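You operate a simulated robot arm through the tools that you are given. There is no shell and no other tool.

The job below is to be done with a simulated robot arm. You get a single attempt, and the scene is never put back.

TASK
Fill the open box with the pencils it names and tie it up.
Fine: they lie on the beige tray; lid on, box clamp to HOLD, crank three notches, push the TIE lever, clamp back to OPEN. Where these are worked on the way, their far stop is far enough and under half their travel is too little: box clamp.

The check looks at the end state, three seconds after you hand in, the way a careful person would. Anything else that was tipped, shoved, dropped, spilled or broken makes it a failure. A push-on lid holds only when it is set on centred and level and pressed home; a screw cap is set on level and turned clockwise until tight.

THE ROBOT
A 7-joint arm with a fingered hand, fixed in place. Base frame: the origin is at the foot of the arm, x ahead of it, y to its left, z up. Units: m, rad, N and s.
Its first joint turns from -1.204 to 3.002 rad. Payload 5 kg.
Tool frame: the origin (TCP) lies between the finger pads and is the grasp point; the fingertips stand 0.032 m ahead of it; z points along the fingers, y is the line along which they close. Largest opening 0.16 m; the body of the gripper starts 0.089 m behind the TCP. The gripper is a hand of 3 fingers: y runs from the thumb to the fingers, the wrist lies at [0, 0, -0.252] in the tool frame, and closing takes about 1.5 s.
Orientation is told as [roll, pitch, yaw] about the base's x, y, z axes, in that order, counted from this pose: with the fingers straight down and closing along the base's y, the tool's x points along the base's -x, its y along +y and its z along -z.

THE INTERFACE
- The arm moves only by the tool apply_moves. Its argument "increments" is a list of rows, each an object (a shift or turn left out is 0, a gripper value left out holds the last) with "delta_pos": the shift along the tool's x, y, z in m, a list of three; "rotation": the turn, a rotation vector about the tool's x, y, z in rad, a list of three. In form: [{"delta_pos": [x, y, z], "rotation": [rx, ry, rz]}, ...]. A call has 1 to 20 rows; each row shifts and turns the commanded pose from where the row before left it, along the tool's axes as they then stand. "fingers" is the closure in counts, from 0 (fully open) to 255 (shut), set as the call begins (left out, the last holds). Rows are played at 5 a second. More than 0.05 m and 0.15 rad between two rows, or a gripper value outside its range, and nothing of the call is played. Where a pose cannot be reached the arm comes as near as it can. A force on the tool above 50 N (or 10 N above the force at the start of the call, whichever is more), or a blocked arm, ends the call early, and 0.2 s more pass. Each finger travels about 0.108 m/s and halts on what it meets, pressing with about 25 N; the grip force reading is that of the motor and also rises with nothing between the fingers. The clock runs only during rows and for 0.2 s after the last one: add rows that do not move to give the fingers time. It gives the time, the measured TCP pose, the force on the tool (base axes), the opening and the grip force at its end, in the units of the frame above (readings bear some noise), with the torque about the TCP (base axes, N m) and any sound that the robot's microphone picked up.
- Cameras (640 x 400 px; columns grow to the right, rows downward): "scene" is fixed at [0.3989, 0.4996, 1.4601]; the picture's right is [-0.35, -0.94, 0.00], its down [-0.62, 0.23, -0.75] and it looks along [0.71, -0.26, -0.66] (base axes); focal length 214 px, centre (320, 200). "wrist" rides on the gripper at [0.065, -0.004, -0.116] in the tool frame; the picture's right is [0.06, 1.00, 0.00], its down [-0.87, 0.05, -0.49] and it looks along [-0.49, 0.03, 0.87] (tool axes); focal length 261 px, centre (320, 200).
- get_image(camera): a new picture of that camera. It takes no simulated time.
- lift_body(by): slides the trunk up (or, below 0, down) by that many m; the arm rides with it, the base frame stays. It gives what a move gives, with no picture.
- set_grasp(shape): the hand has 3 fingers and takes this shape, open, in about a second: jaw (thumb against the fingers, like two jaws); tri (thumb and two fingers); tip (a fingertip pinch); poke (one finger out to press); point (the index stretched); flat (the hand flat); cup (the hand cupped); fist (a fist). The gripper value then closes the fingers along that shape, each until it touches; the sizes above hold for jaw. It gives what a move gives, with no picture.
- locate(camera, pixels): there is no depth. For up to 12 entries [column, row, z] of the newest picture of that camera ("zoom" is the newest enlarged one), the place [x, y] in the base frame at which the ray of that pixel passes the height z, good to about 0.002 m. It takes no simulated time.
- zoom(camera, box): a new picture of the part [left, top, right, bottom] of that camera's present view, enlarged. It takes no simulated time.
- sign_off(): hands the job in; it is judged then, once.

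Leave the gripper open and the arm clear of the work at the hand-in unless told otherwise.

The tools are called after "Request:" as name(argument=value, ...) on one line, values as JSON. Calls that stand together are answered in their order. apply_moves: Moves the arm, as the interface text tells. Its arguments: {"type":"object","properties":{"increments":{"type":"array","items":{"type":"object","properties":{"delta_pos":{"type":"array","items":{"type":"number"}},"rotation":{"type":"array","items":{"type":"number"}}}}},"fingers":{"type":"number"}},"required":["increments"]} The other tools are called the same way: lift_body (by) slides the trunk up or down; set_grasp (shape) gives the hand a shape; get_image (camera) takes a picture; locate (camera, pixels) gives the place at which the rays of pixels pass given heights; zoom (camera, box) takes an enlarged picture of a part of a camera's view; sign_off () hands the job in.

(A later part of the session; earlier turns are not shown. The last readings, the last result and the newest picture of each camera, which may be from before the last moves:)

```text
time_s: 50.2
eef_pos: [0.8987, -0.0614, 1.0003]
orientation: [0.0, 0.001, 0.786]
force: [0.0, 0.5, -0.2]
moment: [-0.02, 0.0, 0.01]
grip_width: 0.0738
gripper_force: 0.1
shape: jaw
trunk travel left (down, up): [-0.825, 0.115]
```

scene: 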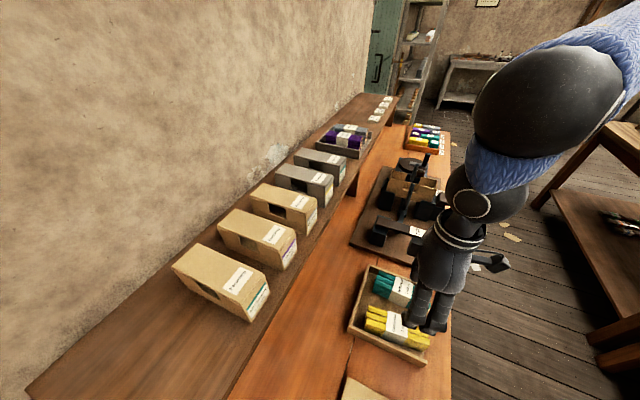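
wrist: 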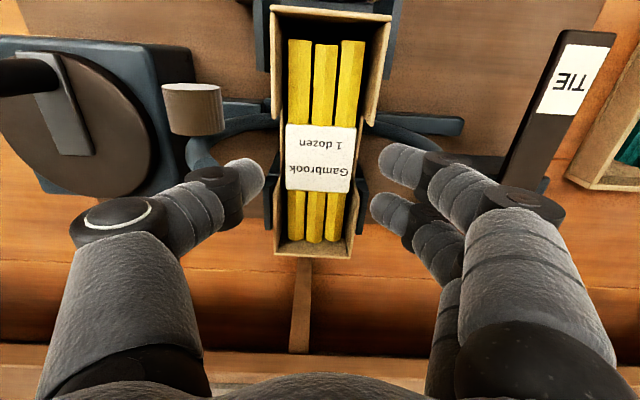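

Also free. I raise and fly over to above the lid at about (0.395,0.368).

Request:
apply_moves(increments=[{"delta_pos": [0, 0, -0.03]}, {"delta_pos": [0, 0, -0.045]}, {"delta_pos": [0, 0, -0.045]}, {"delta_pos": [0.00374, 0.04718, 0]}, {"delta_pos": [0.00374, 0.04718, 0]}, {"delta_pos": [0.00374, 0.04718, 0]}, {"delta_pos": [0.00374, 0.04718, 0]}, {"delta_pos": [0.00374, 0.04718, 0]}, {"delta_pos": [0.00374, 0.04718, 0]}, {"delta_pos": [0.00374, 0.04718, 0]}, {"delta_pos": [0.00374, 0.04718, 0]}, {"delta_pos": [0.00374, 0.04718, 0]}, {"delta_pos": [0.00374, 0.04718, 0]}, {"delta_pos": [0.00374, 0.04718, 0]}, {"delta_pos": [0.00374, 0.04718, 0]}, {"delta_pos": [0.00374, 0.04718, 0]}, {"delta_pos": [0.00374, 0.04718, 0]}, {}, {}], fingers=120)

Request:
apply_moves(increments=[{"delta_pos": [0, 0, 0.04]}, {"delta_pos": [0, 0, 0.04]}, {"delta_pos": [0, 0, 0.04]}, {}])

Request:
get_image(camera="wrist")

Request:
zoom(camera="wrist", box=[270, 0, 400, 220])

```text
time_s: 54.2
eef_pos: [0.3957, 0.3692, 1.1206]
orientation: [0.0, 0.0, 0.786]
force: [0.4, 0.1, -0.1]
moment: [-0.03, -0.02, -0.02]
grip_width: 0.0842
gripper_force: 0.0
shape: jaw
trunk travel left (down, up): [-0.825, 0.115]
```

```text
time_s: 55.2
eef_pos: [0.3964, 0.3702, 1.0006]
orientation: [0.0, -0.002, 0.785]
force: [-0.1, 0.3, 0.4]
moment: [-0.01, -0.02, 0.01]
grip_width: 0.0844
gripper_force: 0.0
shape: jaw
trunk travel left (down, up): [-0.825, 0.115]
```

```text
taken
```

wrist: 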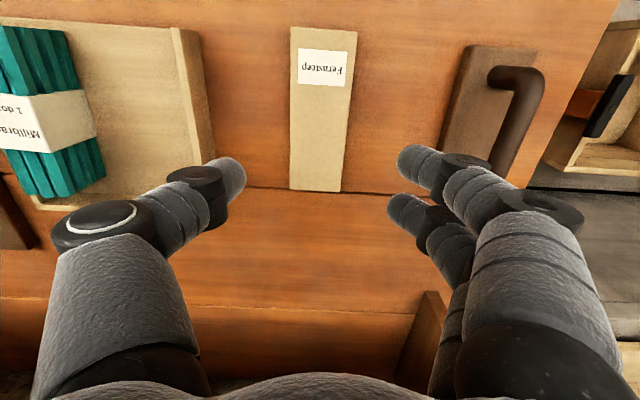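

```text
1.82 times, centred on (335, 110) of wrist
```

zoom: 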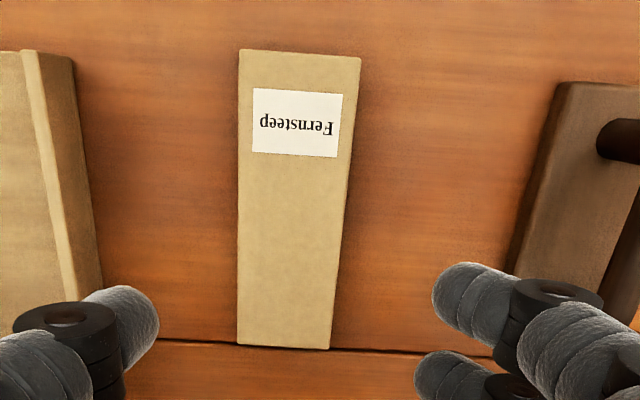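

Request:
locate(camera="wrist", pixels=[[290.5, 27, 0.838], [357.5, 32, 0.838], [290, 188.6, 0.838], [339.4, 191.9, 0.838], [290.5, 27, 0.83], [357.5, 32, 0.83], [290, 188.6, 0.83], [339.4, 191.9, 0.83]])

Request:
zoom(camera="wrist", box=[280, 10, 370, 60])

Request:
zoom(camera="wrist", box=[270, 160, 360, 210])

```text
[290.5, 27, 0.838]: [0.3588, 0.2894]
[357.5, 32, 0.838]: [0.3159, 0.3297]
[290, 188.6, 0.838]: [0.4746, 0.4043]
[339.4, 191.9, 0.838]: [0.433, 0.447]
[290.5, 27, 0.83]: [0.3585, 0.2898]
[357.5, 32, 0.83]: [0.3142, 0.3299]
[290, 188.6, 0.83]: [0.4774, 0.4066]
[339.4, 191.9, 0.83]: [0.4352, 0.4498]
```

```text
7.11 times, centred on (325, 35) of wrist
```

zoom: 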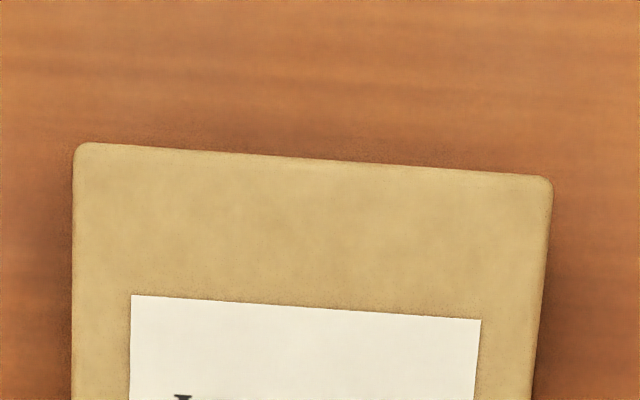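

```text
7.11 times, centred on (315, 185) of wrist
```

zoom: 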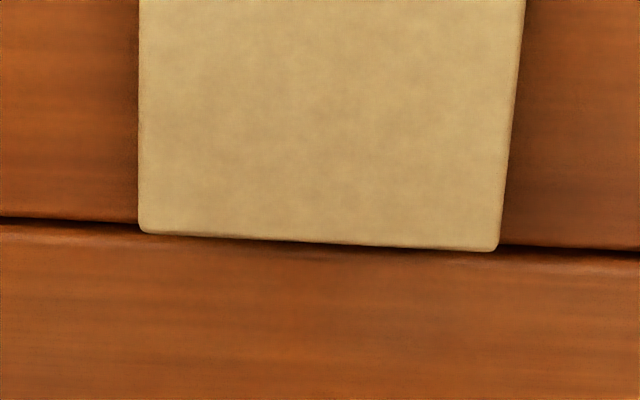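

The lid's centre is about 2.4 mm nearer and 1.4 mm to the right of the TCP. I correct this and descend, the last part slowly, until the fingertips are just above the table.

Request:
apply_moves(increments=[{"delta_pos": [0.0024, -0.0014, 0.04]}, {"delta_pos": [0, 0, 0.04]}, {"delta_pos": [0, 0, 0.03]}, {"delta_pos": [0, 0, 0.015]}, {"delta_pos": [0, 0, 0.008]}, {"delta_pos": [0, 0, 0.006]}, {}])

Request:
get_image(camera="wrist")

Request:
get_image(camera="scene")

```text
time_s: 56.8
eef_pos: [0.3955, 0.3659, 0.8628]
orientation: [0.001, -0.001, 0.785]
force: [0.3, -0.1, -0.3]
moment: [-0.01, 0.01, 0.01]
grip_width: 0.0845
gripper_force: 0.1
shape: jaw
trunk travel left (down, up): [-0.825, 0.115]
```

```text
taken
```

wrist: 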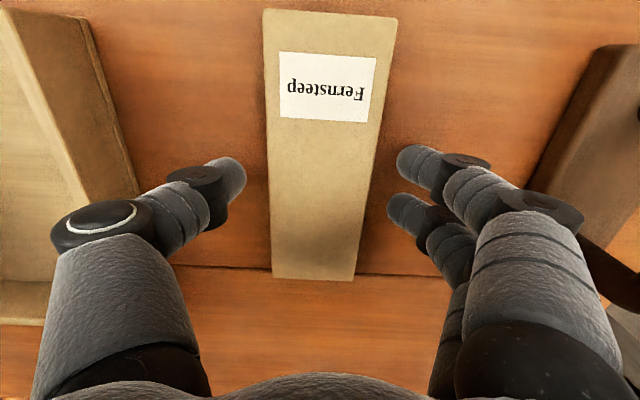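

```text
taken
```

scene: 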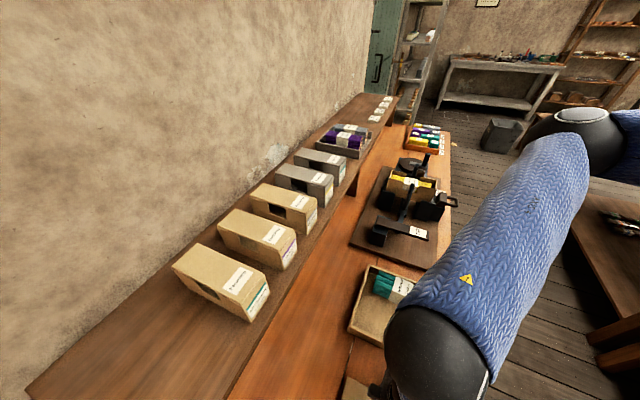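

Aligned well. I zoom to see how thick the lid is before the last bit.

Request:
zoom(camera="wrist", box=[240, 220, 400, 300])

Request:
zoom(camera="wrist", box=[160, 120, 300, 230])

Request:
zoom(camera="scene", box=[330, 360, 400, 400])

```text
4.00 times, centred on (320, 260) of wrist
```

zoom: 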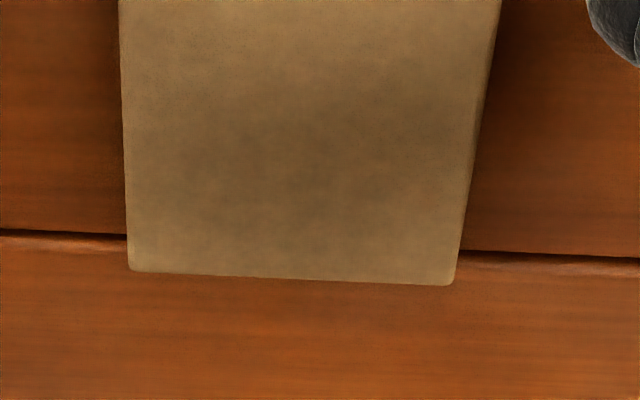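

```text
3.64 times, centred on (230, 175) of wrist
```

zoom: 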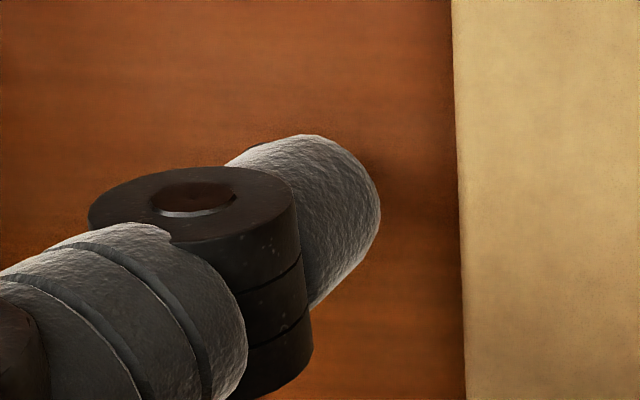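

```text
9.14 times, centred on (365, 380) of scene
```

zoom: 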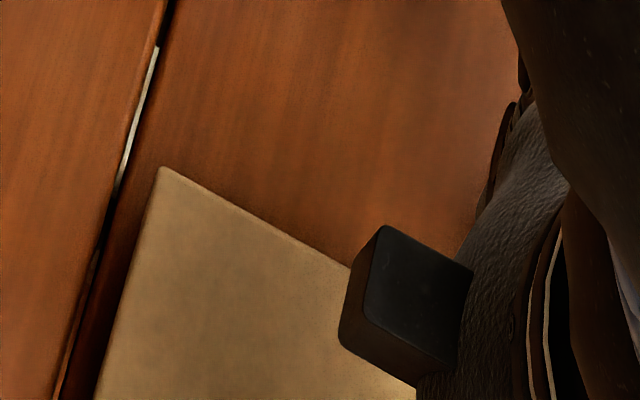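

I lower another 6 mm and close gently on the lid.

Request:
apply_moves(increments=[{"delta_pos": [0, 0, 0.003]}, {"delta_pos": [0, 0, 0.003]}, {}])

Request:
apply_moves(increments=[{}, {}, {}, {}], fingers=190)

Request:
get_image(camera="wrist")

```text
time_s: 57.6
eef_pos: [0.3948, 0.3661, 0.8558]
orientation: [0.0, 0.0, 0.786]
force: [0.3, 1.0, -0.4]
moment: [0.0, -0.01, 0.0]
grip_width: 0.0844
gripper_force: 0.1
shape: jaw
trunk travel left (down, up): [-0.825, 0.115]
```

```text
time_s: 58.6
eef_pos: [0.3953, 0.3664, 0.8553]
orientation: [0.001, -0.001, 0.786]
force: [0.7, 0.3, 0.5]
moment: [0.03, -0.01, -0.02]
grip_width: 0.056
gripper_force: 25.4
shape: jaw
trunk travel left (down, up): [-0.825, 0.115]
```

```text
taken
```

wrist: 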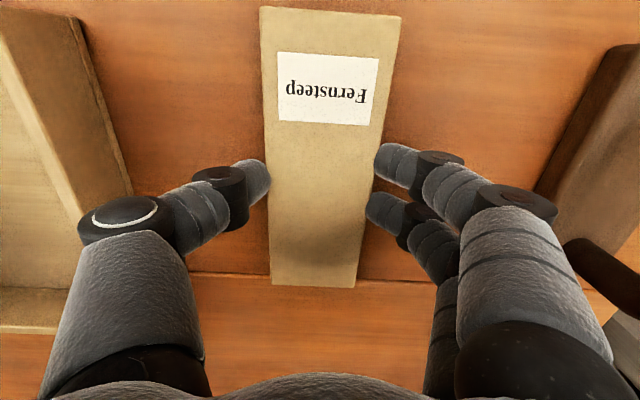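

Gripped at 0.056 m. I lift gently and look at the lid's underside profile in the scene view.

Request:
apply_moves(increments=[{"delta_pos": [0, 0, -0.005]}, {"delta_pos": [0, 0, -0.01]}, {"delta_pos": [0, 0, -0.03]}, {"delta_pos": [0, 0, -0.045]}, {"delta_pos": [0, 0, -0.045]}, {"delta_pos": [0, 0, -0.045]}, {"delta_pos": [0, 0, -0.045]}, {"delta_pos": [0, 0, -0.045]}, {}])

Request:
get_image(camera="wrist")

Request:
get_image(camera="scene")

```text
time_s: 60.6
eef_pos: [0.395, 0.3654, 1.1267]
orientation: [-0.002, 0.002, 0.785]
force: [0.5, 0.8, -0.3]
moment: [0.03, 0.02, 0.0]
grip_width: 0.0554
gripper_force: 25.1
shape: jaw
trunk travel left (down, up): [-0.825, 0.115]
```

```text
taken
```

wrist: 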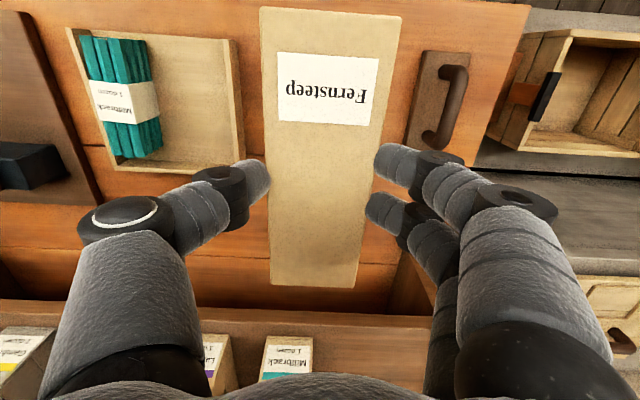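

```text
taken
```

scene: 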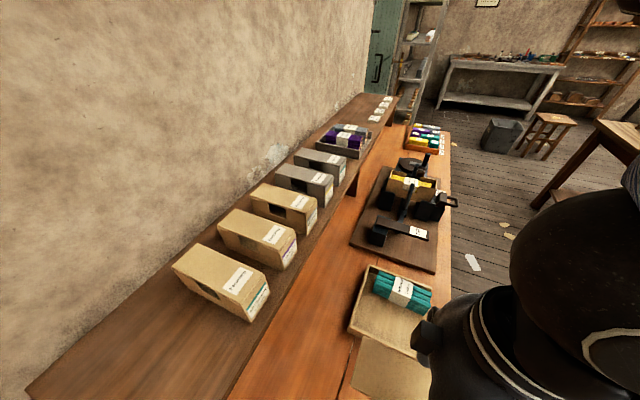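

The lid is held level, in the same pose in the hand. I carry it to above the box at (0.8985,-0.0627).

Request:
apply_moves(increments=[{"delta_pos": [-0.0038, -0.04706, 0]}, {"delta_pos": [-0.0038, -0.04706, 0]}, {"delta_pos": [-0.0038, -0.04706, 0]}, {"delta_pos": [-0.0038, -0.04706, 0]}, {"delta_pos": [-0.0038, -0.04706, 0]}, {"delta_pos": [-0.0038, -0.04706, 0]}, {"delta_pos": [-0.0038, -0.04706, 0]}, {"delta_pos": [-0.0038, -0.04706, 0]}, {"delta_pos": [-0.0038, -0.04706, 0]}, {"delta_pos": [-0.0038, -0.04706, 0]}, {"delta_pos": [-0.0038, -0.04706, 0]}, {"delta_pos": [-0.0038, -0.04706, 0]}, {"delta_pos": [-0.0038, -0.04706, 0]}, {"delta_pos": [-0.0038, -0.04706, 0]}, {}, {}])

Request:
get_image(camera="wrist")

Request:
zoom(camera="scene", box=[375, 110, 465, 210])

```text
time_s: 64.0
eef_pos: [0.9005, -0.0632, 1.1255]
orientation: [-0.001, -0.001, 0.786]
force: [0.0, 0.0, -1.1]
moment: [0.01, -0.01, 0.01]
grip_width: 0.0556
gripper_force: 24.8
shape: jaw
trunk travel left (down, up): [-0.825, 0.115]
```

```text
taken
```

wrist: 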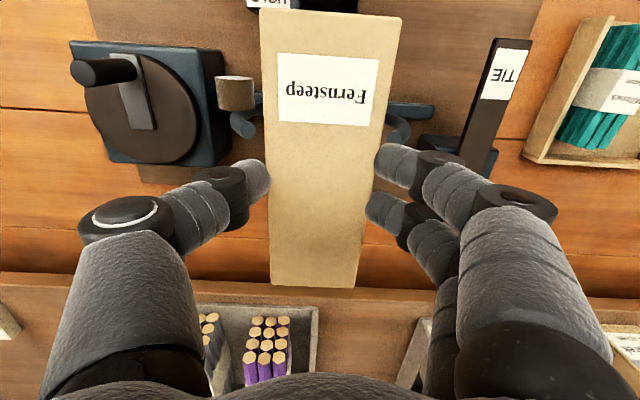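

```text
4.00 times, centred on (420, 160) of scene
```

zoom: 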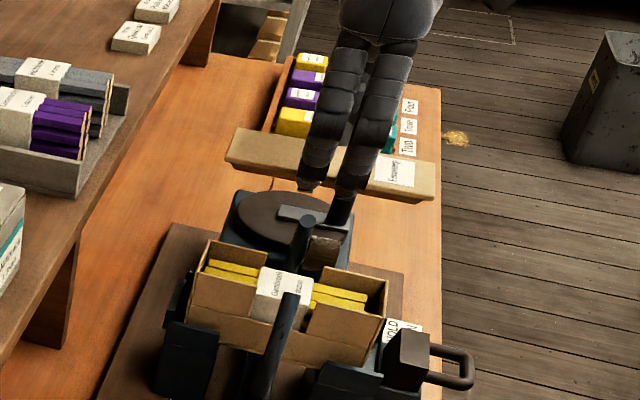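

I zoom on the lid from the scene camera to see its edge and plug.

Request:
zoom(camera="scene", box=[395, 130, 435, 170])

Request:
zoom(camera="scene", box=[370, 130, 410, 165])

```text
10.00 times, centred on (415, 150) of scene
```

zoom: 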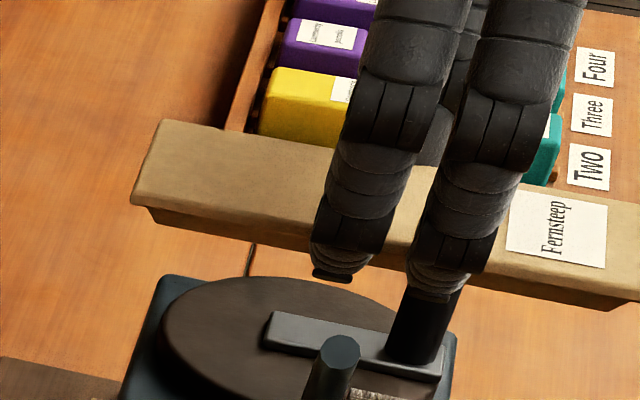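

```text
11.43 times, centred on (390, 148) of scene
```

zoom: 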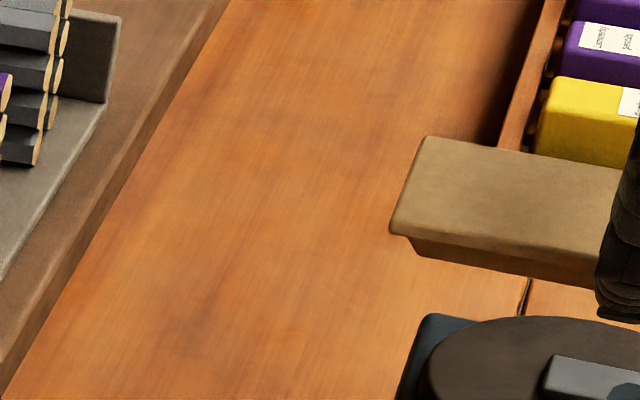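

The lid has a plate with an inset plug about 1 cm deep. I lower to just above the rim and check alignment.

Request:
apply_moves(increments=[{"delta_pos": [0, 0, 0.03]}, {"delta_pos": [0, 0, 0.03]}, {"delta_pos": [0, 0, 0.018]}, {}, {}])

Request:
get_image(camera="wrist")

Request:
zoom(camera="wrist", box=[240, 0, 420, 60])

Request:
zoom(camera="scene", box=[380, 145, 450, 205])

```text
time_s: 65.2
eef_pos: [0.8995, -0.0627, 1.0477]
orientation: [0.0, 0.0, 0.786]
force: [0.3, 0.3, -0.6]
moment: [-0.04, 0.0, 0.0]
grip_width: 0.0558
gripper_force: 25.5
shape: jaw
trunk travel left (down, up): [-0.825, 0.115]
```

```text
taken
```

wrist: 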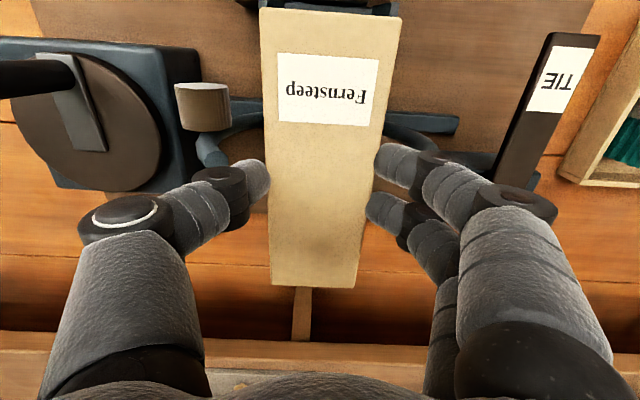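

```text
3.56 times, centred on (330, 30) of wrist
```

zoom: 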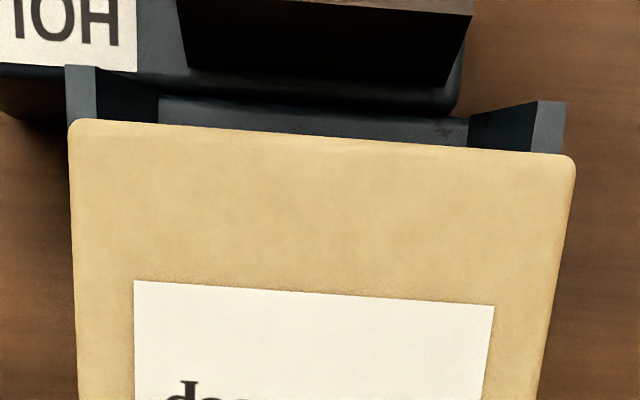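

```text
6.67 times, centred on (415, 175) of scene
```

zoom: 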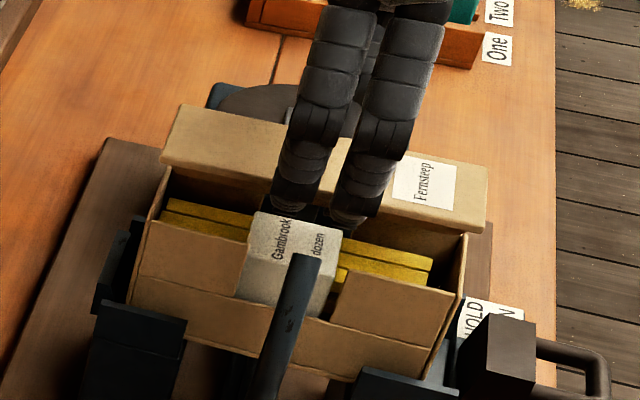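

I compare lid and rim in the scene view, zooming on both ends.

Request:
zoom(camera="scene", box=[380, 150, 415, 190])

Request:
zoom(camera="scene", box=[415, 160, 450, 200])

```text
10.00 times, centred on (398, 170) of scene
```

zoom: 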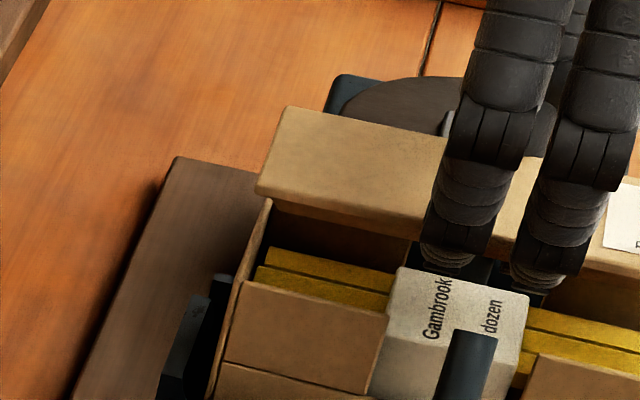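

```text
10.00 times, centred on (432, 180) of scene
```

zoom: 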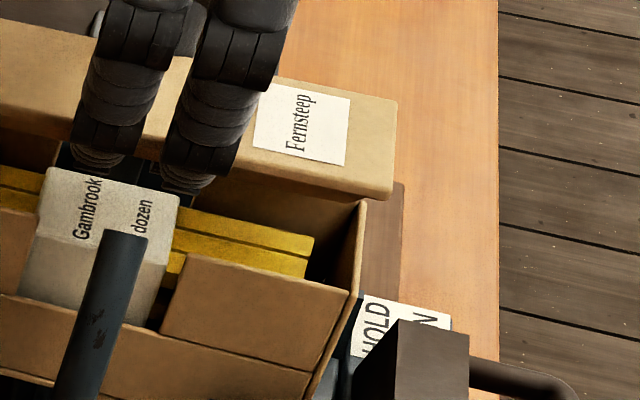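

Request:
locate(camera="scene", pixels=[[394.5, 160.7, 1.03], [391.7, 168.8, 1.03], [439.7, 169.9, 1.03], [439.1, 179.3, 1.03], [393, 169.8, 0.986], [390, 178.2, 0.986], [436.6, 180.1, 0.986], [434.9, 189, 0.986]])

```text
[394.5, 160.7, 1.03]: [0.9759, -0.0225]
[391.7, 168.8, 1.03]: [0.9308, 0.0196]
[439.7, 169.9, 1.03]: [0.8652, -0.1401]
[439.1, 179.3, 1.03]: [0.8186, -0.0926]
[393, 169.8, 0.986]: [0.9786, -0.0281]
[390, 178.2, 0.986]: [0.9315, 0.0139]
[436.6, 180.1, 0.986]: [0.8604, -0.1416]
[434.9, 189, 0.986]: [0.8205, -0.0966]
```

The scene view suggests the lid sits about 2–3 mm too far away from the robot relative to the box; sideways it is within half a millimetre. I correct 2 mm and lower carefully.

Request:
apply_moves(increments=[{"delta_pos": [0.002, 0.0005, 0.008]}, {"delta_pos": [0, 0, 0.008]}, {"delta_pos": [0, 0, 0.007]}, {}, {}])

Request:
zoom(camera="scene", box=[380, 155, 415, 195])

Request:
zoom(camera="scene", box=[415, 160, 450, 200])

Request:
zoom(camera="wrist", box=[240, 0, 420, 60])

```text
time_s: 66.4
eef_pos: [0.8979, -0.0639, 1.0246]
orientation: [0.001, 0.0, 0.785]
force: [0.1, 0.4, -1.0]
moment: [-0.03, 0.0, -0.01]
grip_width: 0.0557
gripper_force: 25.9
shape: jaw
trunk travel left (down, up): [-0.825, 0.115]
```

```text
10.00 times, centred on (398, 175) of scene
```

zoom: 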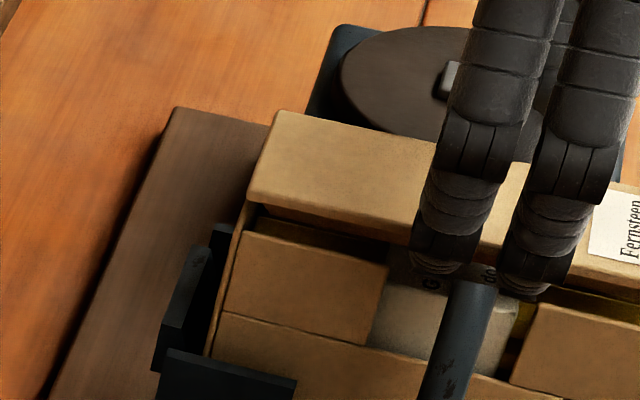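

```text
10.00 times, centred on (432, 180) of scene
```

zoom: 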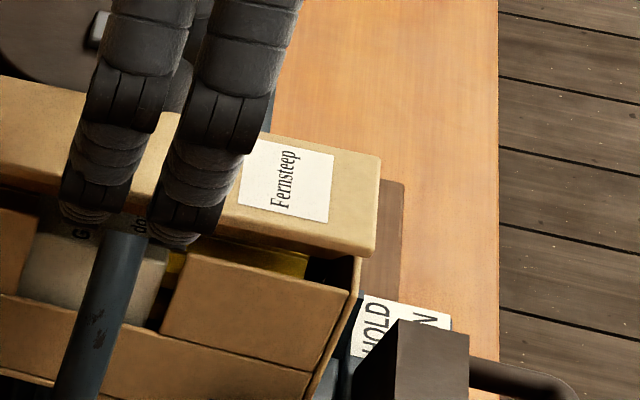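

```text
3.56 times, centred on (330, 30) of wrist
```

zoom: 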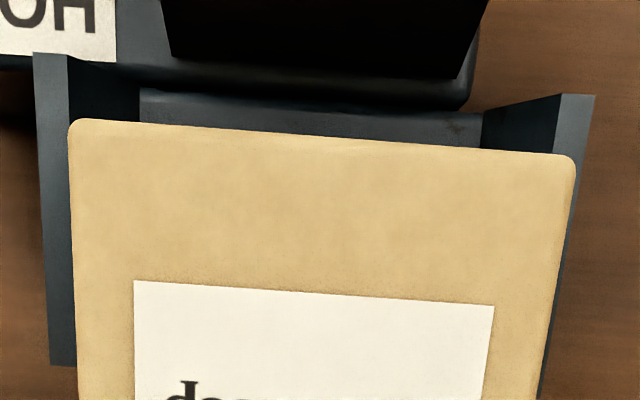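

Request:
locate(camera="scene", pixels=[[393.7, 166.1, 1.0073], [390.9, 174.8, 1.0073], [438, 175.7, 1.0073], [437.3, 185, 1.0073], [389.8, 178.5, 0.986], [434.9, 189.1, 0.986], [436.6, 180.1, 0.986]])

Request:
zoom(camera="wrist", box=[240, 0, 340, 50])

Request:
zoom(camera="wrist", box=[330, 0, 430, 50])

```text
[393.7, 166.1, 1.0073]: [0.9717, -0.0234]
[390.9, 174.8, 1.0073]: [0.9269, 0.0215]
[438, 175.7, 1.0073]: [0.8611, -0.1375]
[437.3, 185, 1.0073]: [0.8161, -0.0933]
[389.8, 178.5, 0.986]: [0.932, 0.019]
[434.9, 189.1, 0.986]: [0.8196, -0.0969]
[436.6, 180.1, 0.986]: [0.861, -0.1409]
```

```text
6.40 times, centred on (290, 25) of wrist
```

zoom: 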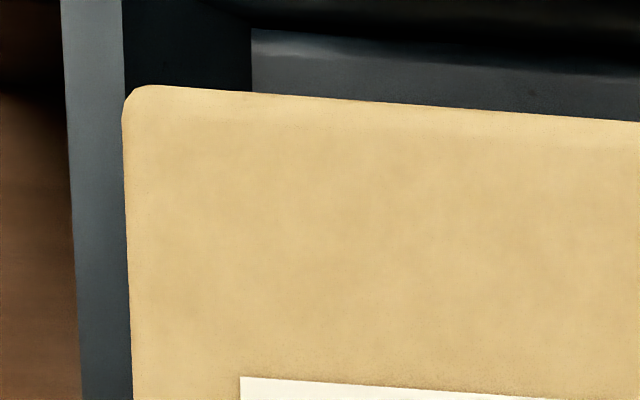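

```text
6.40 times, centred on (380, 25) of wrist
```

zoom: 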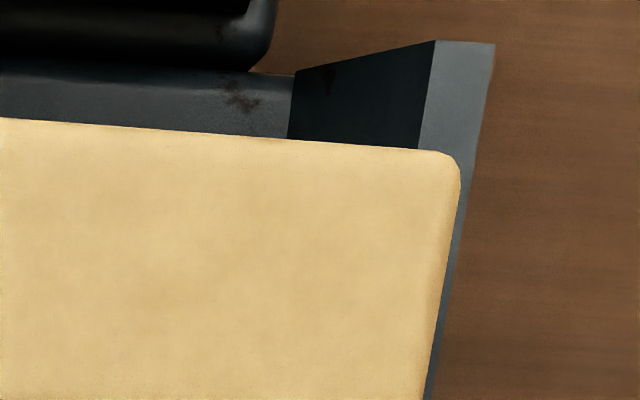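

In depth it is now aligned to within half a millimetre; sideways I shift 0.6 mm to the right. Then I lower in 2–3 mm steps, reading the force.

Request:
apply_moves(increments=[{"delta_pos": [0, -0.0006, 0.003]}, {}, {}])

Request:
apply_moves(increments=[{"delta_pos": [0, 0, 0.003]}, {}])

```text
time_s: 67.2
eef_pos: [0.8978, -0.0634, 1.0204]
orientation: [0.0, 0.0, 0.787]
force: [0.2, 0.0, -0.5]
moment: [0.01, -0.02, -0.02]
grip_width: 0.0557
gripper_force: 24.9
shape: jaw
trunk travel left (down, up): [-0.825, 0.115]
```

```text
time_s: 67.8
eef_pos: [0.8983, -0.0643, 1.018]
orientation: [-0.001, -0.001, 0.785]
force: [0.1, 0.2, -0.7]
moment: [-0.01, 0.01, 0.01]
grip_width: 0.0556
gripper_force: 25.3
shape: jaw
trunk travel left (down, up): [-0.825, 0.115]
```

Request:
apply_moves(increments=[{"delta_pos": [0, 0, 0.002]}, {}])

Request:
zoom(camera="scene", box=[380, 155, 450, 205])

```text
time_s: 68.4
eef_pos: [0.8982, -0.0637, 1.0156]
orientation: [0.0, -0.001, 0.786]
force: [0.0, 1.3, -0.2]
moment: [0.02, -0.01, -0.01]
grip_width: 0.0554
gripper_force: 25.4
shape: jaw
trunk travel left (down, up): [-0.825, 0.115]
```

```text
8.00 times, centred on (415, 180) of scene
```

zoom: 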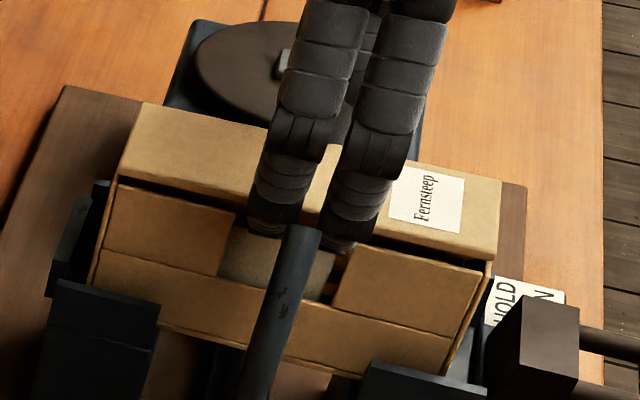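

A gap remains between lid plate and rim, no contact. Continue with 2 mm steps.

Request:
apply_moves(increments=[{"delta_pos": [0, 0, 0.002]}, {}])

Request:
apply_moves(increments=[{"delta_pos": [0, 0, 0.002]}, {}])

Request:
zoom(camera="scene", box=[380, 155, 450, 205])

```text
time_s: 69.0
eef_pos: [0.8981, -0.0632, 1.0147]
orientation: [-0.002, 0.002, 0.786]
force: [0.8, 0.0, -0.6]
moment: [-0.04, 0.04, 0.04]
grip_width: 0.0558
gripper_force: 24.9
shape: jaw
trunk travel left (down, up): [-0.825, 0.115]
```

```text
time_s: 69.6
eef_pos: [0.897, -0.0638, 1.0121]
orientation: [0.001, -0.001, 0.785]
force: [-0.7, 0.2, -0.3]
moment: [0.0, 0.0, -0.07]
grip_width: 0.0557
gripper_force: 25.1
shape: jaw
trunk travel left (down, up): [-0.825, 0.115]
```

```text
8.00 times, centred on (415, 180) of scene
```

zoom: 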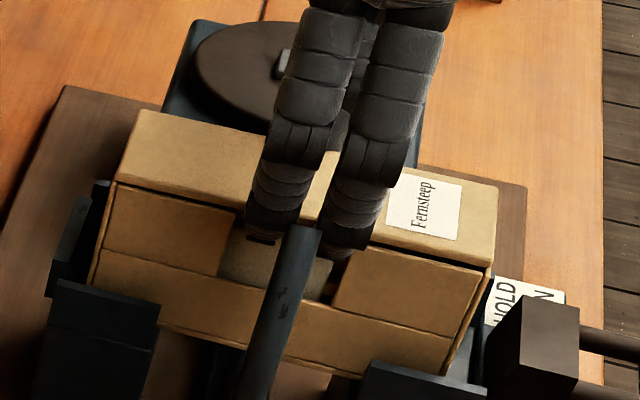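

The plug appears to be entering the rim. I continue with 2 mm steps.

Request:
apply_moves(increments=[{"delta_pos": [0, 0, 0.002]}, {}])

Request:
apply_moves(increments=[{"delta_pos": [0, 0, 0.002]}, {}])

Request:
zoom(camera="scene", box=[380, 155, 450, 205])

```text
time_s: 70.2
eef_pos: [0.8979, -0.0626, 1.011]
orientation: [0.001, -0.002, 0.784]
force: [0.7, -0.4, 2.0]
moment: [0.05, 0.03, -0.01]
grip_width: 0.0559
gripper_force: 25.5
shape: jaw
trunk travel left (down, up): [-0.825, 0.115]
```

```text
time_s: 70.8
eef_pos: [0.8964, -0.0633, 1.0112]
orientation: [0.001, -0.002, 0.787]
force: [1.6, -0.6, 12.5]
moment: [-0.01, -0.01, 0.03]
grip_width: 0.0559
gripper_force: 24.5
shape: jaw
trunk travel left (down, up): [-0.825, 0.115]
```

```text
8.00 times, centred on (415, 180) of scene
```

zoom: 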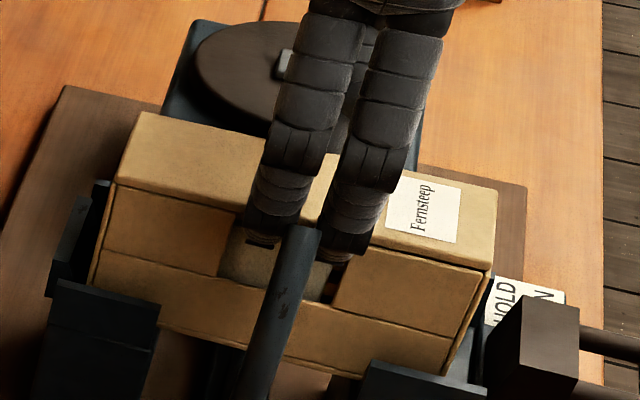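

The force rises to 12.5 N at TCP 1.011. I look closely at the joint between lid and rim.

Request:
zoom(camera="scene", box=[380, 160, 412, 190])

Request:
zoom(camera="scene", box=[415, 165, 447, 195])

Request:
get_image(camera="wrist")

```text
13.33 times, centred on (396, 175) of scene
```

zoom: 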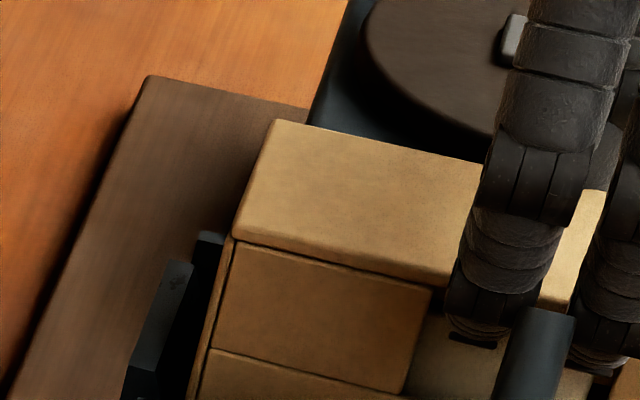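

```text
13.33 times, centred on (431, 180) of scene
```

zoom: 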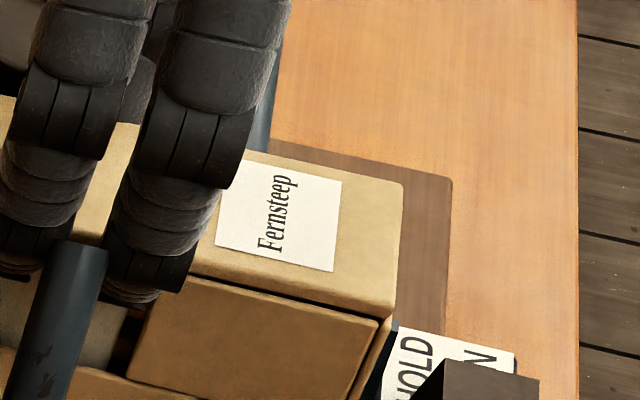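

```text
taken
```

wrist: 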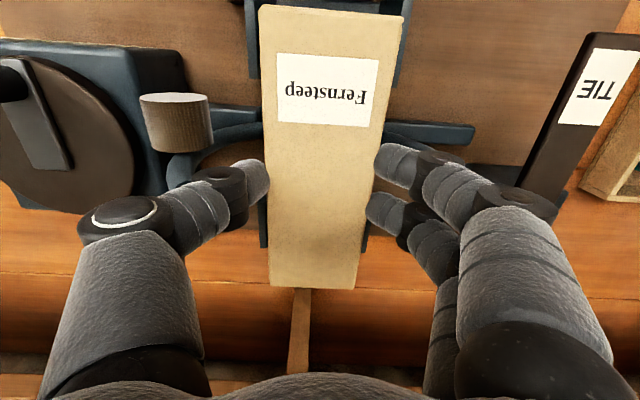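

The plug is in and the plate lies almost on the rim. I release the lid (opening 0.075 m) and raise the hand.

Request:
apply_moves(increments=[{}, {}, {}], fingers=136)

Request:
apply_moves(increments=[{"delta_pos": [0, 0, -0.005]}, {"delta_pos": [0, 0, -0.015]}, {"delta_pos": [0, 0, -0.03]}, {"delta_pos": [0, 0, -0.04]}, {"delta_pos": [0, 0, -0.03]}, {}])

Request:
get_image(camera="wrist")

Request:
zoom(camera="scene", box=[380, 155, 450, 205])

```text
time_s: 71.6
eef_pos: [0.8972, -0.0635, 1.008]
orientation: [-0.001, 0.002, 0.786]
force: [-0.4, -0.8, 0.1]
moment: [-0.01, 0.01, -0.04]
grip_width: 0.074
gripper_force: 0.2
shape: jaw
trunk travel left (down, up): [-0.825, 0.115]
```

```text
time_s: 73.0
eef_pos: [0.8983, -0.0649, 1.1284]
orientation: [0.0, 0.001, 0.787]
force: [0.6, -0.6, 0.2]
moment: [-0.01, 0.03, 0.02]
grip_width: 0.074
gripper_force: 0.1
shape: jaw
trunk travel left (down, up): [-0.825, 0.115]
```

```text
taken
```

wrist: 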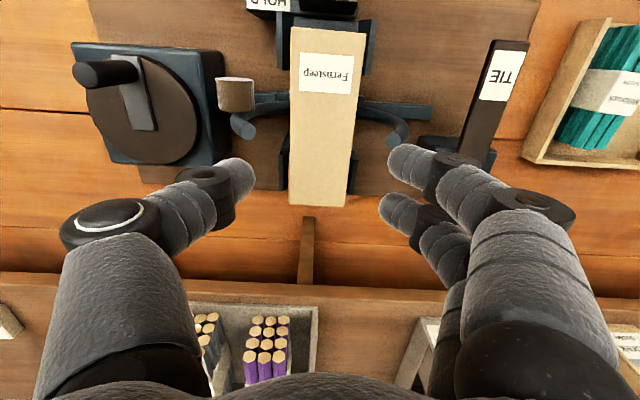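

```text
8.00 times, centred on (415, 180) of scene
```

zoom: 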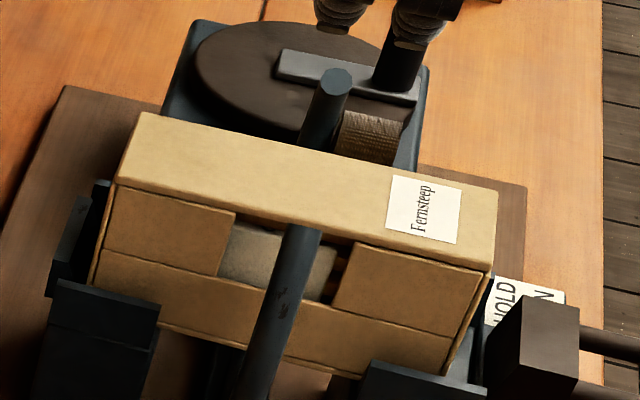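

The lid lies on the box. Before pressing it home, I check its centring against the earlier rim coordinates.

Request:
zoom(camera="wrist", box=[270, 5, 390, 80])

Request:
zoom(camera="wrist", box=[260, 145, 380, 220])

Request:
zoom(camera="scene", box=[380, 160, 412, 190])

Request:
zoom(camera="scene", box=[415, 165, 447, 195])

```text
5.33 times, centred on (330, 42) of wrist
```

zoom: 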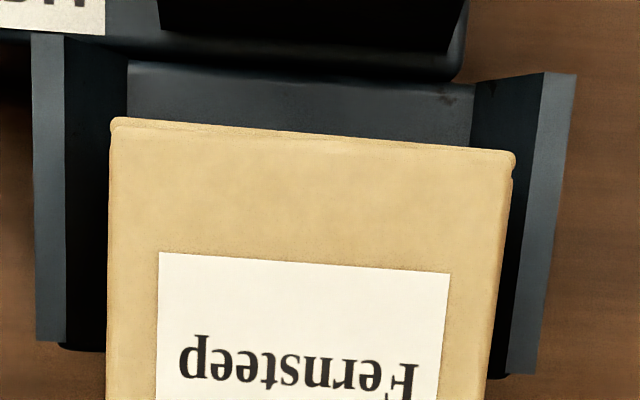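

```text
5.33 times, centred on (320, 182) of wrist
```

zoom: 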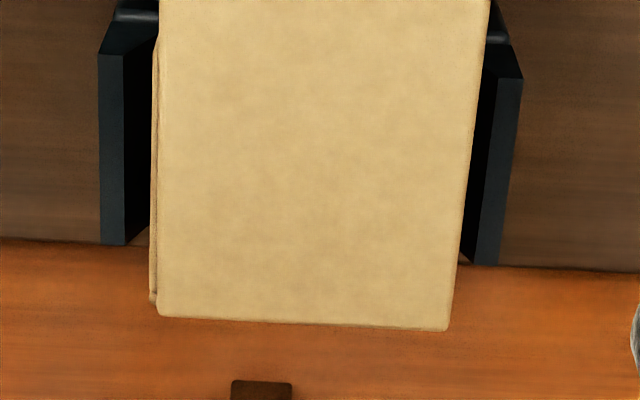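

```text
13.33 times, centred on (396, 175) of scene
```

zoom: 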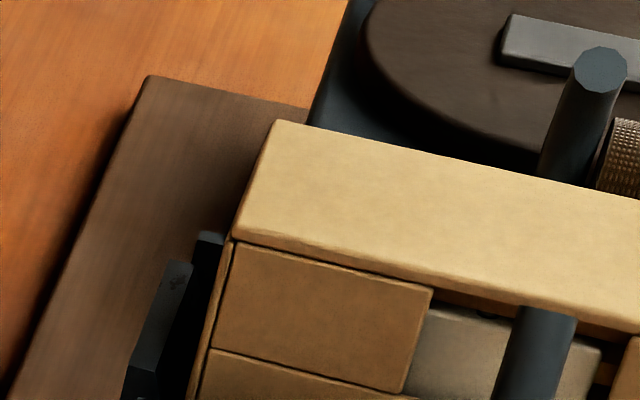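

```text
13.33 times, centred on (431, 180) of scene
```

zoom: 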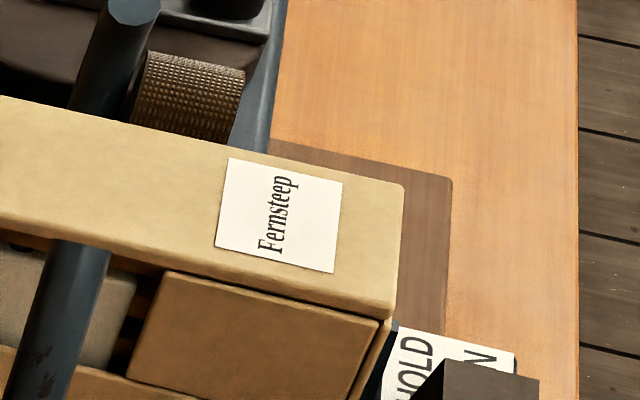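

Request:
locate(camera="wrist", pixels=[[290.6, 26.6, 0.99], [366.6, 33.6, 0.99], [289.4, 203, 0.99], [344.2, 206.4, 0.99], [288.1, 201.3, 0.985], [288.7, 155, 0.985]])

Request:
zoom(camera="wrist", box=[275, 170, 325, 215])

Request:
zoom(camera="wrist", box=[340, 15, 390, 55])

Request:
zoom(camera="wrist", box=[275, 15, 325, 55])

```text
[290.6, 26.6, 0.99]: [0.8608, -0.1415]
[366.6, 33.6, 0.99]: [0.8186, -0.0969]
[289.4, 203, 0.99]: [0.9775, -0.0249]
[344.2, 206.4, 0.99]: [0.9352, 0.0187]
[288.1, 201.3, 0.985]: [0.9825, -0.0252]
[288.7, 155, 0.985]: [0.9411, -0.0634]
```

```text
8.89 times, centred on (300, 192) of wrist
```

zoom: 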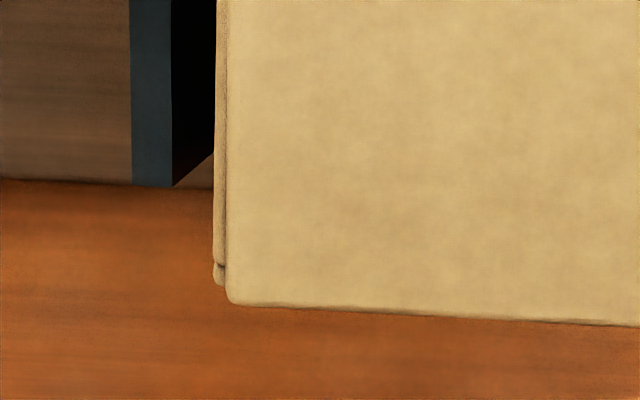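

```text
10.00 times, centred on (365, 35) of wrist
```

zoom: 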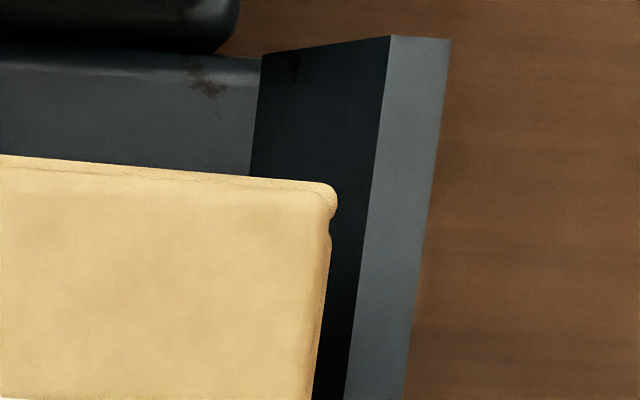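

```text
10.00 times, centred on (300, 35) of wrist
```

zoom: 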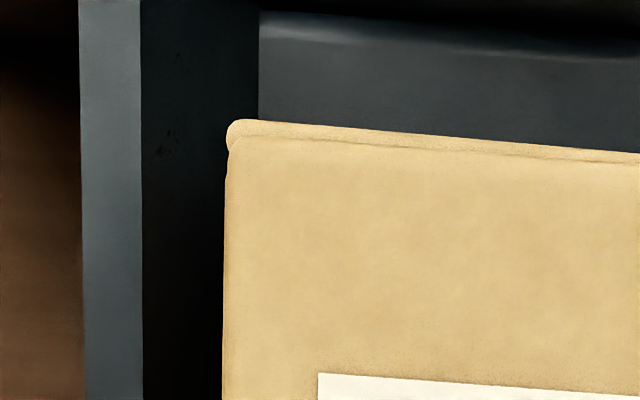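

The lid is centred within 1 mm (yaw off only about 0.6°). I close the fingers fully to make a blunt tip and press the lid's middle down.

Request:
apply_moves(increments=[{}, {}, {}, {}, {}, {}, {}], fingers=255)

Request:
get_image(camera="wrist")

Request:
zoom(camera="scene", box=[370, 110, 460, 210])

```text
time_s: 74.6
eef_pos: [0.8989, -0.0637, 1.1277]
orientation: [0.0, -0.001, 0.784]
force: [0.7, 0.3, -0.2]
moment: [0.0, 0.01, 0.01]
grip_width: 0.0001
gripper_force: 25.2
shape: jaw
trunk travel left (down, up): [-0.825, 0.115]
```

```text
taken
```

wrist: 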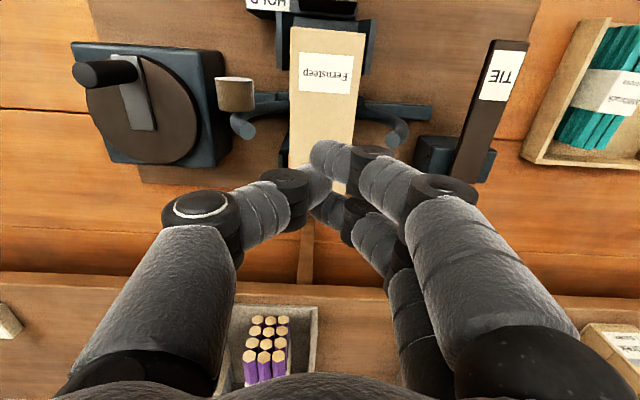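

```text
4.00 times, centred on (415, 160) of scene
```

zoom: 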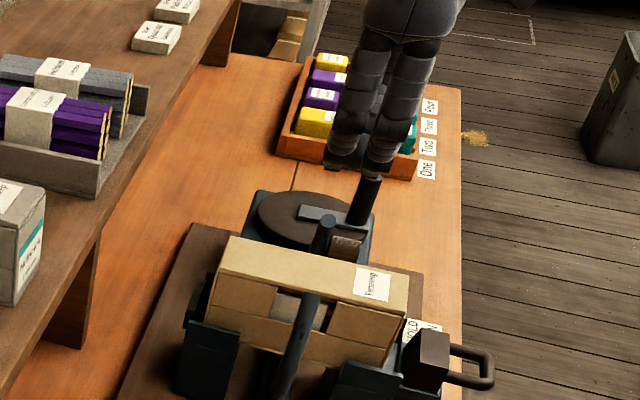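

Now I descend at the middle, then press in small steps.

Request:
apply_moves(increments=[{"delta_pos": [0, 0, 0.04]}, {"delta_pos": [0, 0, 0.03]}, {"delta_pos": [0, 0, 0.02]}, {"delta_pos": [0, 0, 0.004]}, {}])

Request:
apply_moves(increments=[{"delta_pos": [0, 0, 0.003]}, {"delta_pos": [0, 0, 0.003]}, {"delta_pos": [0, 0, 0.002]}, {"delta_pos": [0, 0, 0.002]}, {}])

```text
time_s: 75.8
eef_pos: [0.8975, -0.0647, 1.0348]
orientation: [-0.001, -0.001, 0.786]
force: [0.1, 0.8, 0.4]
moment: [0.01, 0.01, 0.0]
grip_width: 0.0002
gripper_force: 24.6
shape: jaw
trunk travel left (down, up): [-0.825, 0.115]
```

```text
time_s: 77.0
eef_pos: [0.8975, -0.0647, 1.0254]
orientation: [0.001, -0.001, 0.785]
force: [1.2, -0.5, 3.9]
moment: [0.0, -0.05, 0.01]
grip_width: 0.0002
gripper_force: 24.9
shape: jaw
trunk travel left (down, up): [-0.825, 0.115]
```

Contact at TCP 1.0255, i.e. lid top at about 0.9935. I press on in 2 mm steps.

Request:
apply_moves(increments=[{"delta_pos": [0, 0, 0.002]}, {"delta_pos": [0, 0, 0.002]}, {}])

Request:
apply_moves(increments=[{"delta_pos": [0, 0, 0.002]}, {}])

```text
time_s: 77.8
eef_pos: [0.8962, -0.063, 1.0244]
orientation: [-0.003, -0.004, 0.786]
force: [8.5, -1.4, 34.9]
moment: [-0.26, -0.31, 0.03]
grip_width: 0.0
gripper_force: 24.8
shape: jaw
trunk travel left (down, up): [-0.825, 0.115]
```

```text
time_s: 78.2
eef_pos: [0.8989, -0.0627, 1.0249]
orientation: [-0.004, -0.007, 0.785]
force: [-4.3, -0.9, 23.6]
moment: [-0.11, 0.24, -0.05]
grip_width: 0.0
gripper_force: 24.8
shape: jaw
trunk travel left (down, up): [-0.825, 0.115]
stopped in row 2: the force on the tool passed its limit at 51 N (the readings are from after the stop); the commanded pose is now the measured one
```

It reached 51 N with the lid stiff at TCP ~1.0245. I look at the joint.

Request:
zoom(camera="scene", box=[380, 155, 412, 190])

Request:
zoom(camera="scene", box=[415, 165, 447, 195])

Request:
get_image(camera="wrist")

```text
11.43 times, centred on (396, 172) of scene
```

zoom: 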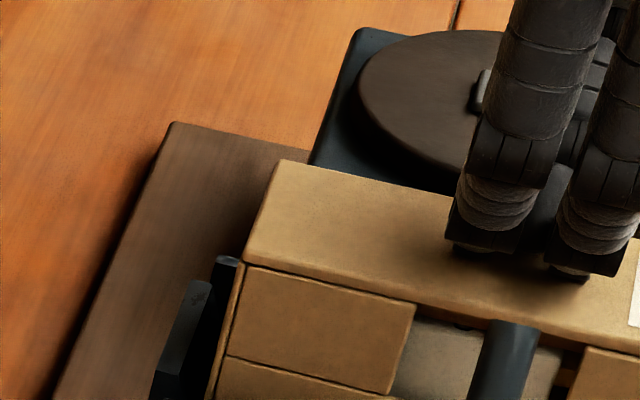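

```text
13.33 times, centred on (431, 180) of scene
```

zoom: 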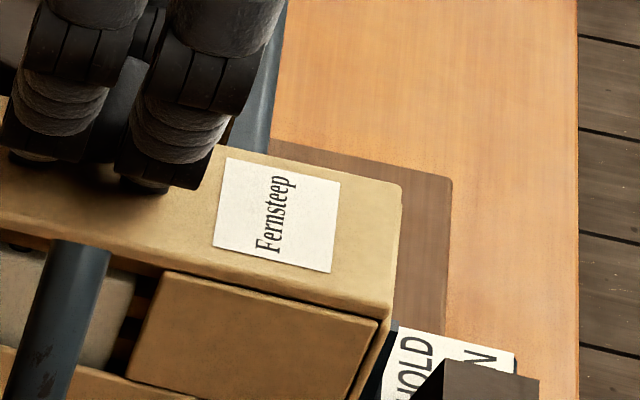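

```text
taken
```

wrist: 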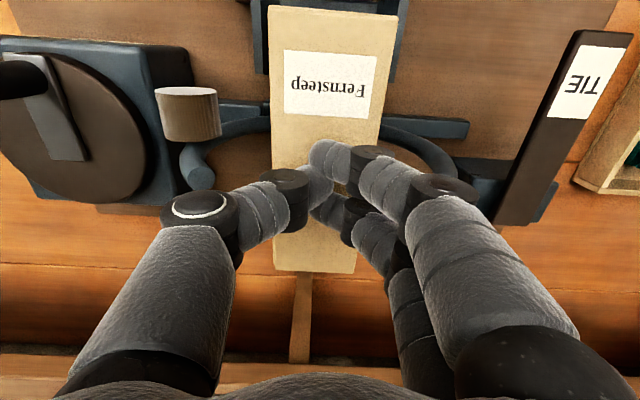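

The lid looks flush. To be sure, I press near the near end and the far end too.

Request:
apply_moves(increments=[{"delta_pos": [0, 0, -0.015]}, {"delta_pos": [0.03, 0, -0.005]}, {"delta_pos": [0.025, 0, 0]}, {"delta_pos": [0, 0, 0.01]}, {"delta_pos": [0, 0, 0.006]}, {"delta_pos": [0, 0, 0.002]}, {}])

Request:
apply_moves(increments=[{"delta_pos": [0, 0, 0.002]}, {"delta_pos": [0, 0, 0.002]}, {"delta_pos": [0, 0, 0.002]}, {}])

```text
time_s: 79.8
eef_pos: [0.8592, -0.1039, 1.0257]
orientation: [-0.002, -0.006, 0.782]
force: [2.1, -1.7, 15.2]
moment: [-0.15, -0.08, 0.01]
grip_width: 0.0001
gripper_force: 25.2
shape: jaw
trunk travel left (down, up): [-0.825, 0.115]
```

```text
time_s: 80.6
eef_pos: [0.8619, -0.1025, 1.024]
orientation: [-0.005, -0.009, 0.786]
force: [-5.1, -2.9, 25.2]
moment: [-0.12, 0.26, -0.04]
grip_width: 0.0
gripper_force: 25.0
shape: jaw
trunk travel left (down, up): [-0.825, 0.115]
stopped in row 3: the force on the tool passed its limit at 53 N (the readings are from after the stop); the commanded pose is now the measured one
```

Near end pressed to 53 N. Now the far end.

Request:
apply_moves(increments=[{"delta_pos": [0, 0, -0.02]}, {"delta_pos": [0, 0, -0.02]}, {"delta_pos": [-0.04, 0, 0]}, {"delta_pos": [-0.04, 0, 0]}, {"delta_pos": [-0.03, 0, 0]}, {"delta_pos": [0, 0, 0.02]}, {"delta_pos": [0, 0, 0.012]}, {"delta_pos": [0, 0, 0.004]}, {}])

Request:
apply_moves(increments=[{"delta_pos": [0, 0, 0.002]}, {"delta_pos": [0, 0, 0.002]}, {"delta_pos": [0, 0, 0.002]}, {"delta_pos": [0, 0, 0.002]}, {}])

```text
time_s: 82.6
eef_pos: [0.9402, -0.0246, 1.0258]
orientation: [-0.003, -0.007, 0.784]
force: [0.7, 0.7, -0.5]
moment: [-0.01, -0.02, -0.01]
grip_width: 0.0001
gripper_force: 25.4
shape: jaw
trunk travel left (down, up): [-0.825, 0.115]
```

```text
time_s: 83.8
eef_pos: [0.9403, -0.023, 1.0244]
orientation: [-0.007, -0.016, 0.784]
force: [-4.6, -0.7, 26.1]
moment: [-0.25, 0.26, -0.02]
grip_width: 0.0002
gripper_force: 24.9
shape: jaw
trunk travel left (down, up): [-0.825, 0.115]
stopped in row 5: the force on the tool passed its limit at 52 N (the readings are from after the stop); the commanded pose is now the measured one
```

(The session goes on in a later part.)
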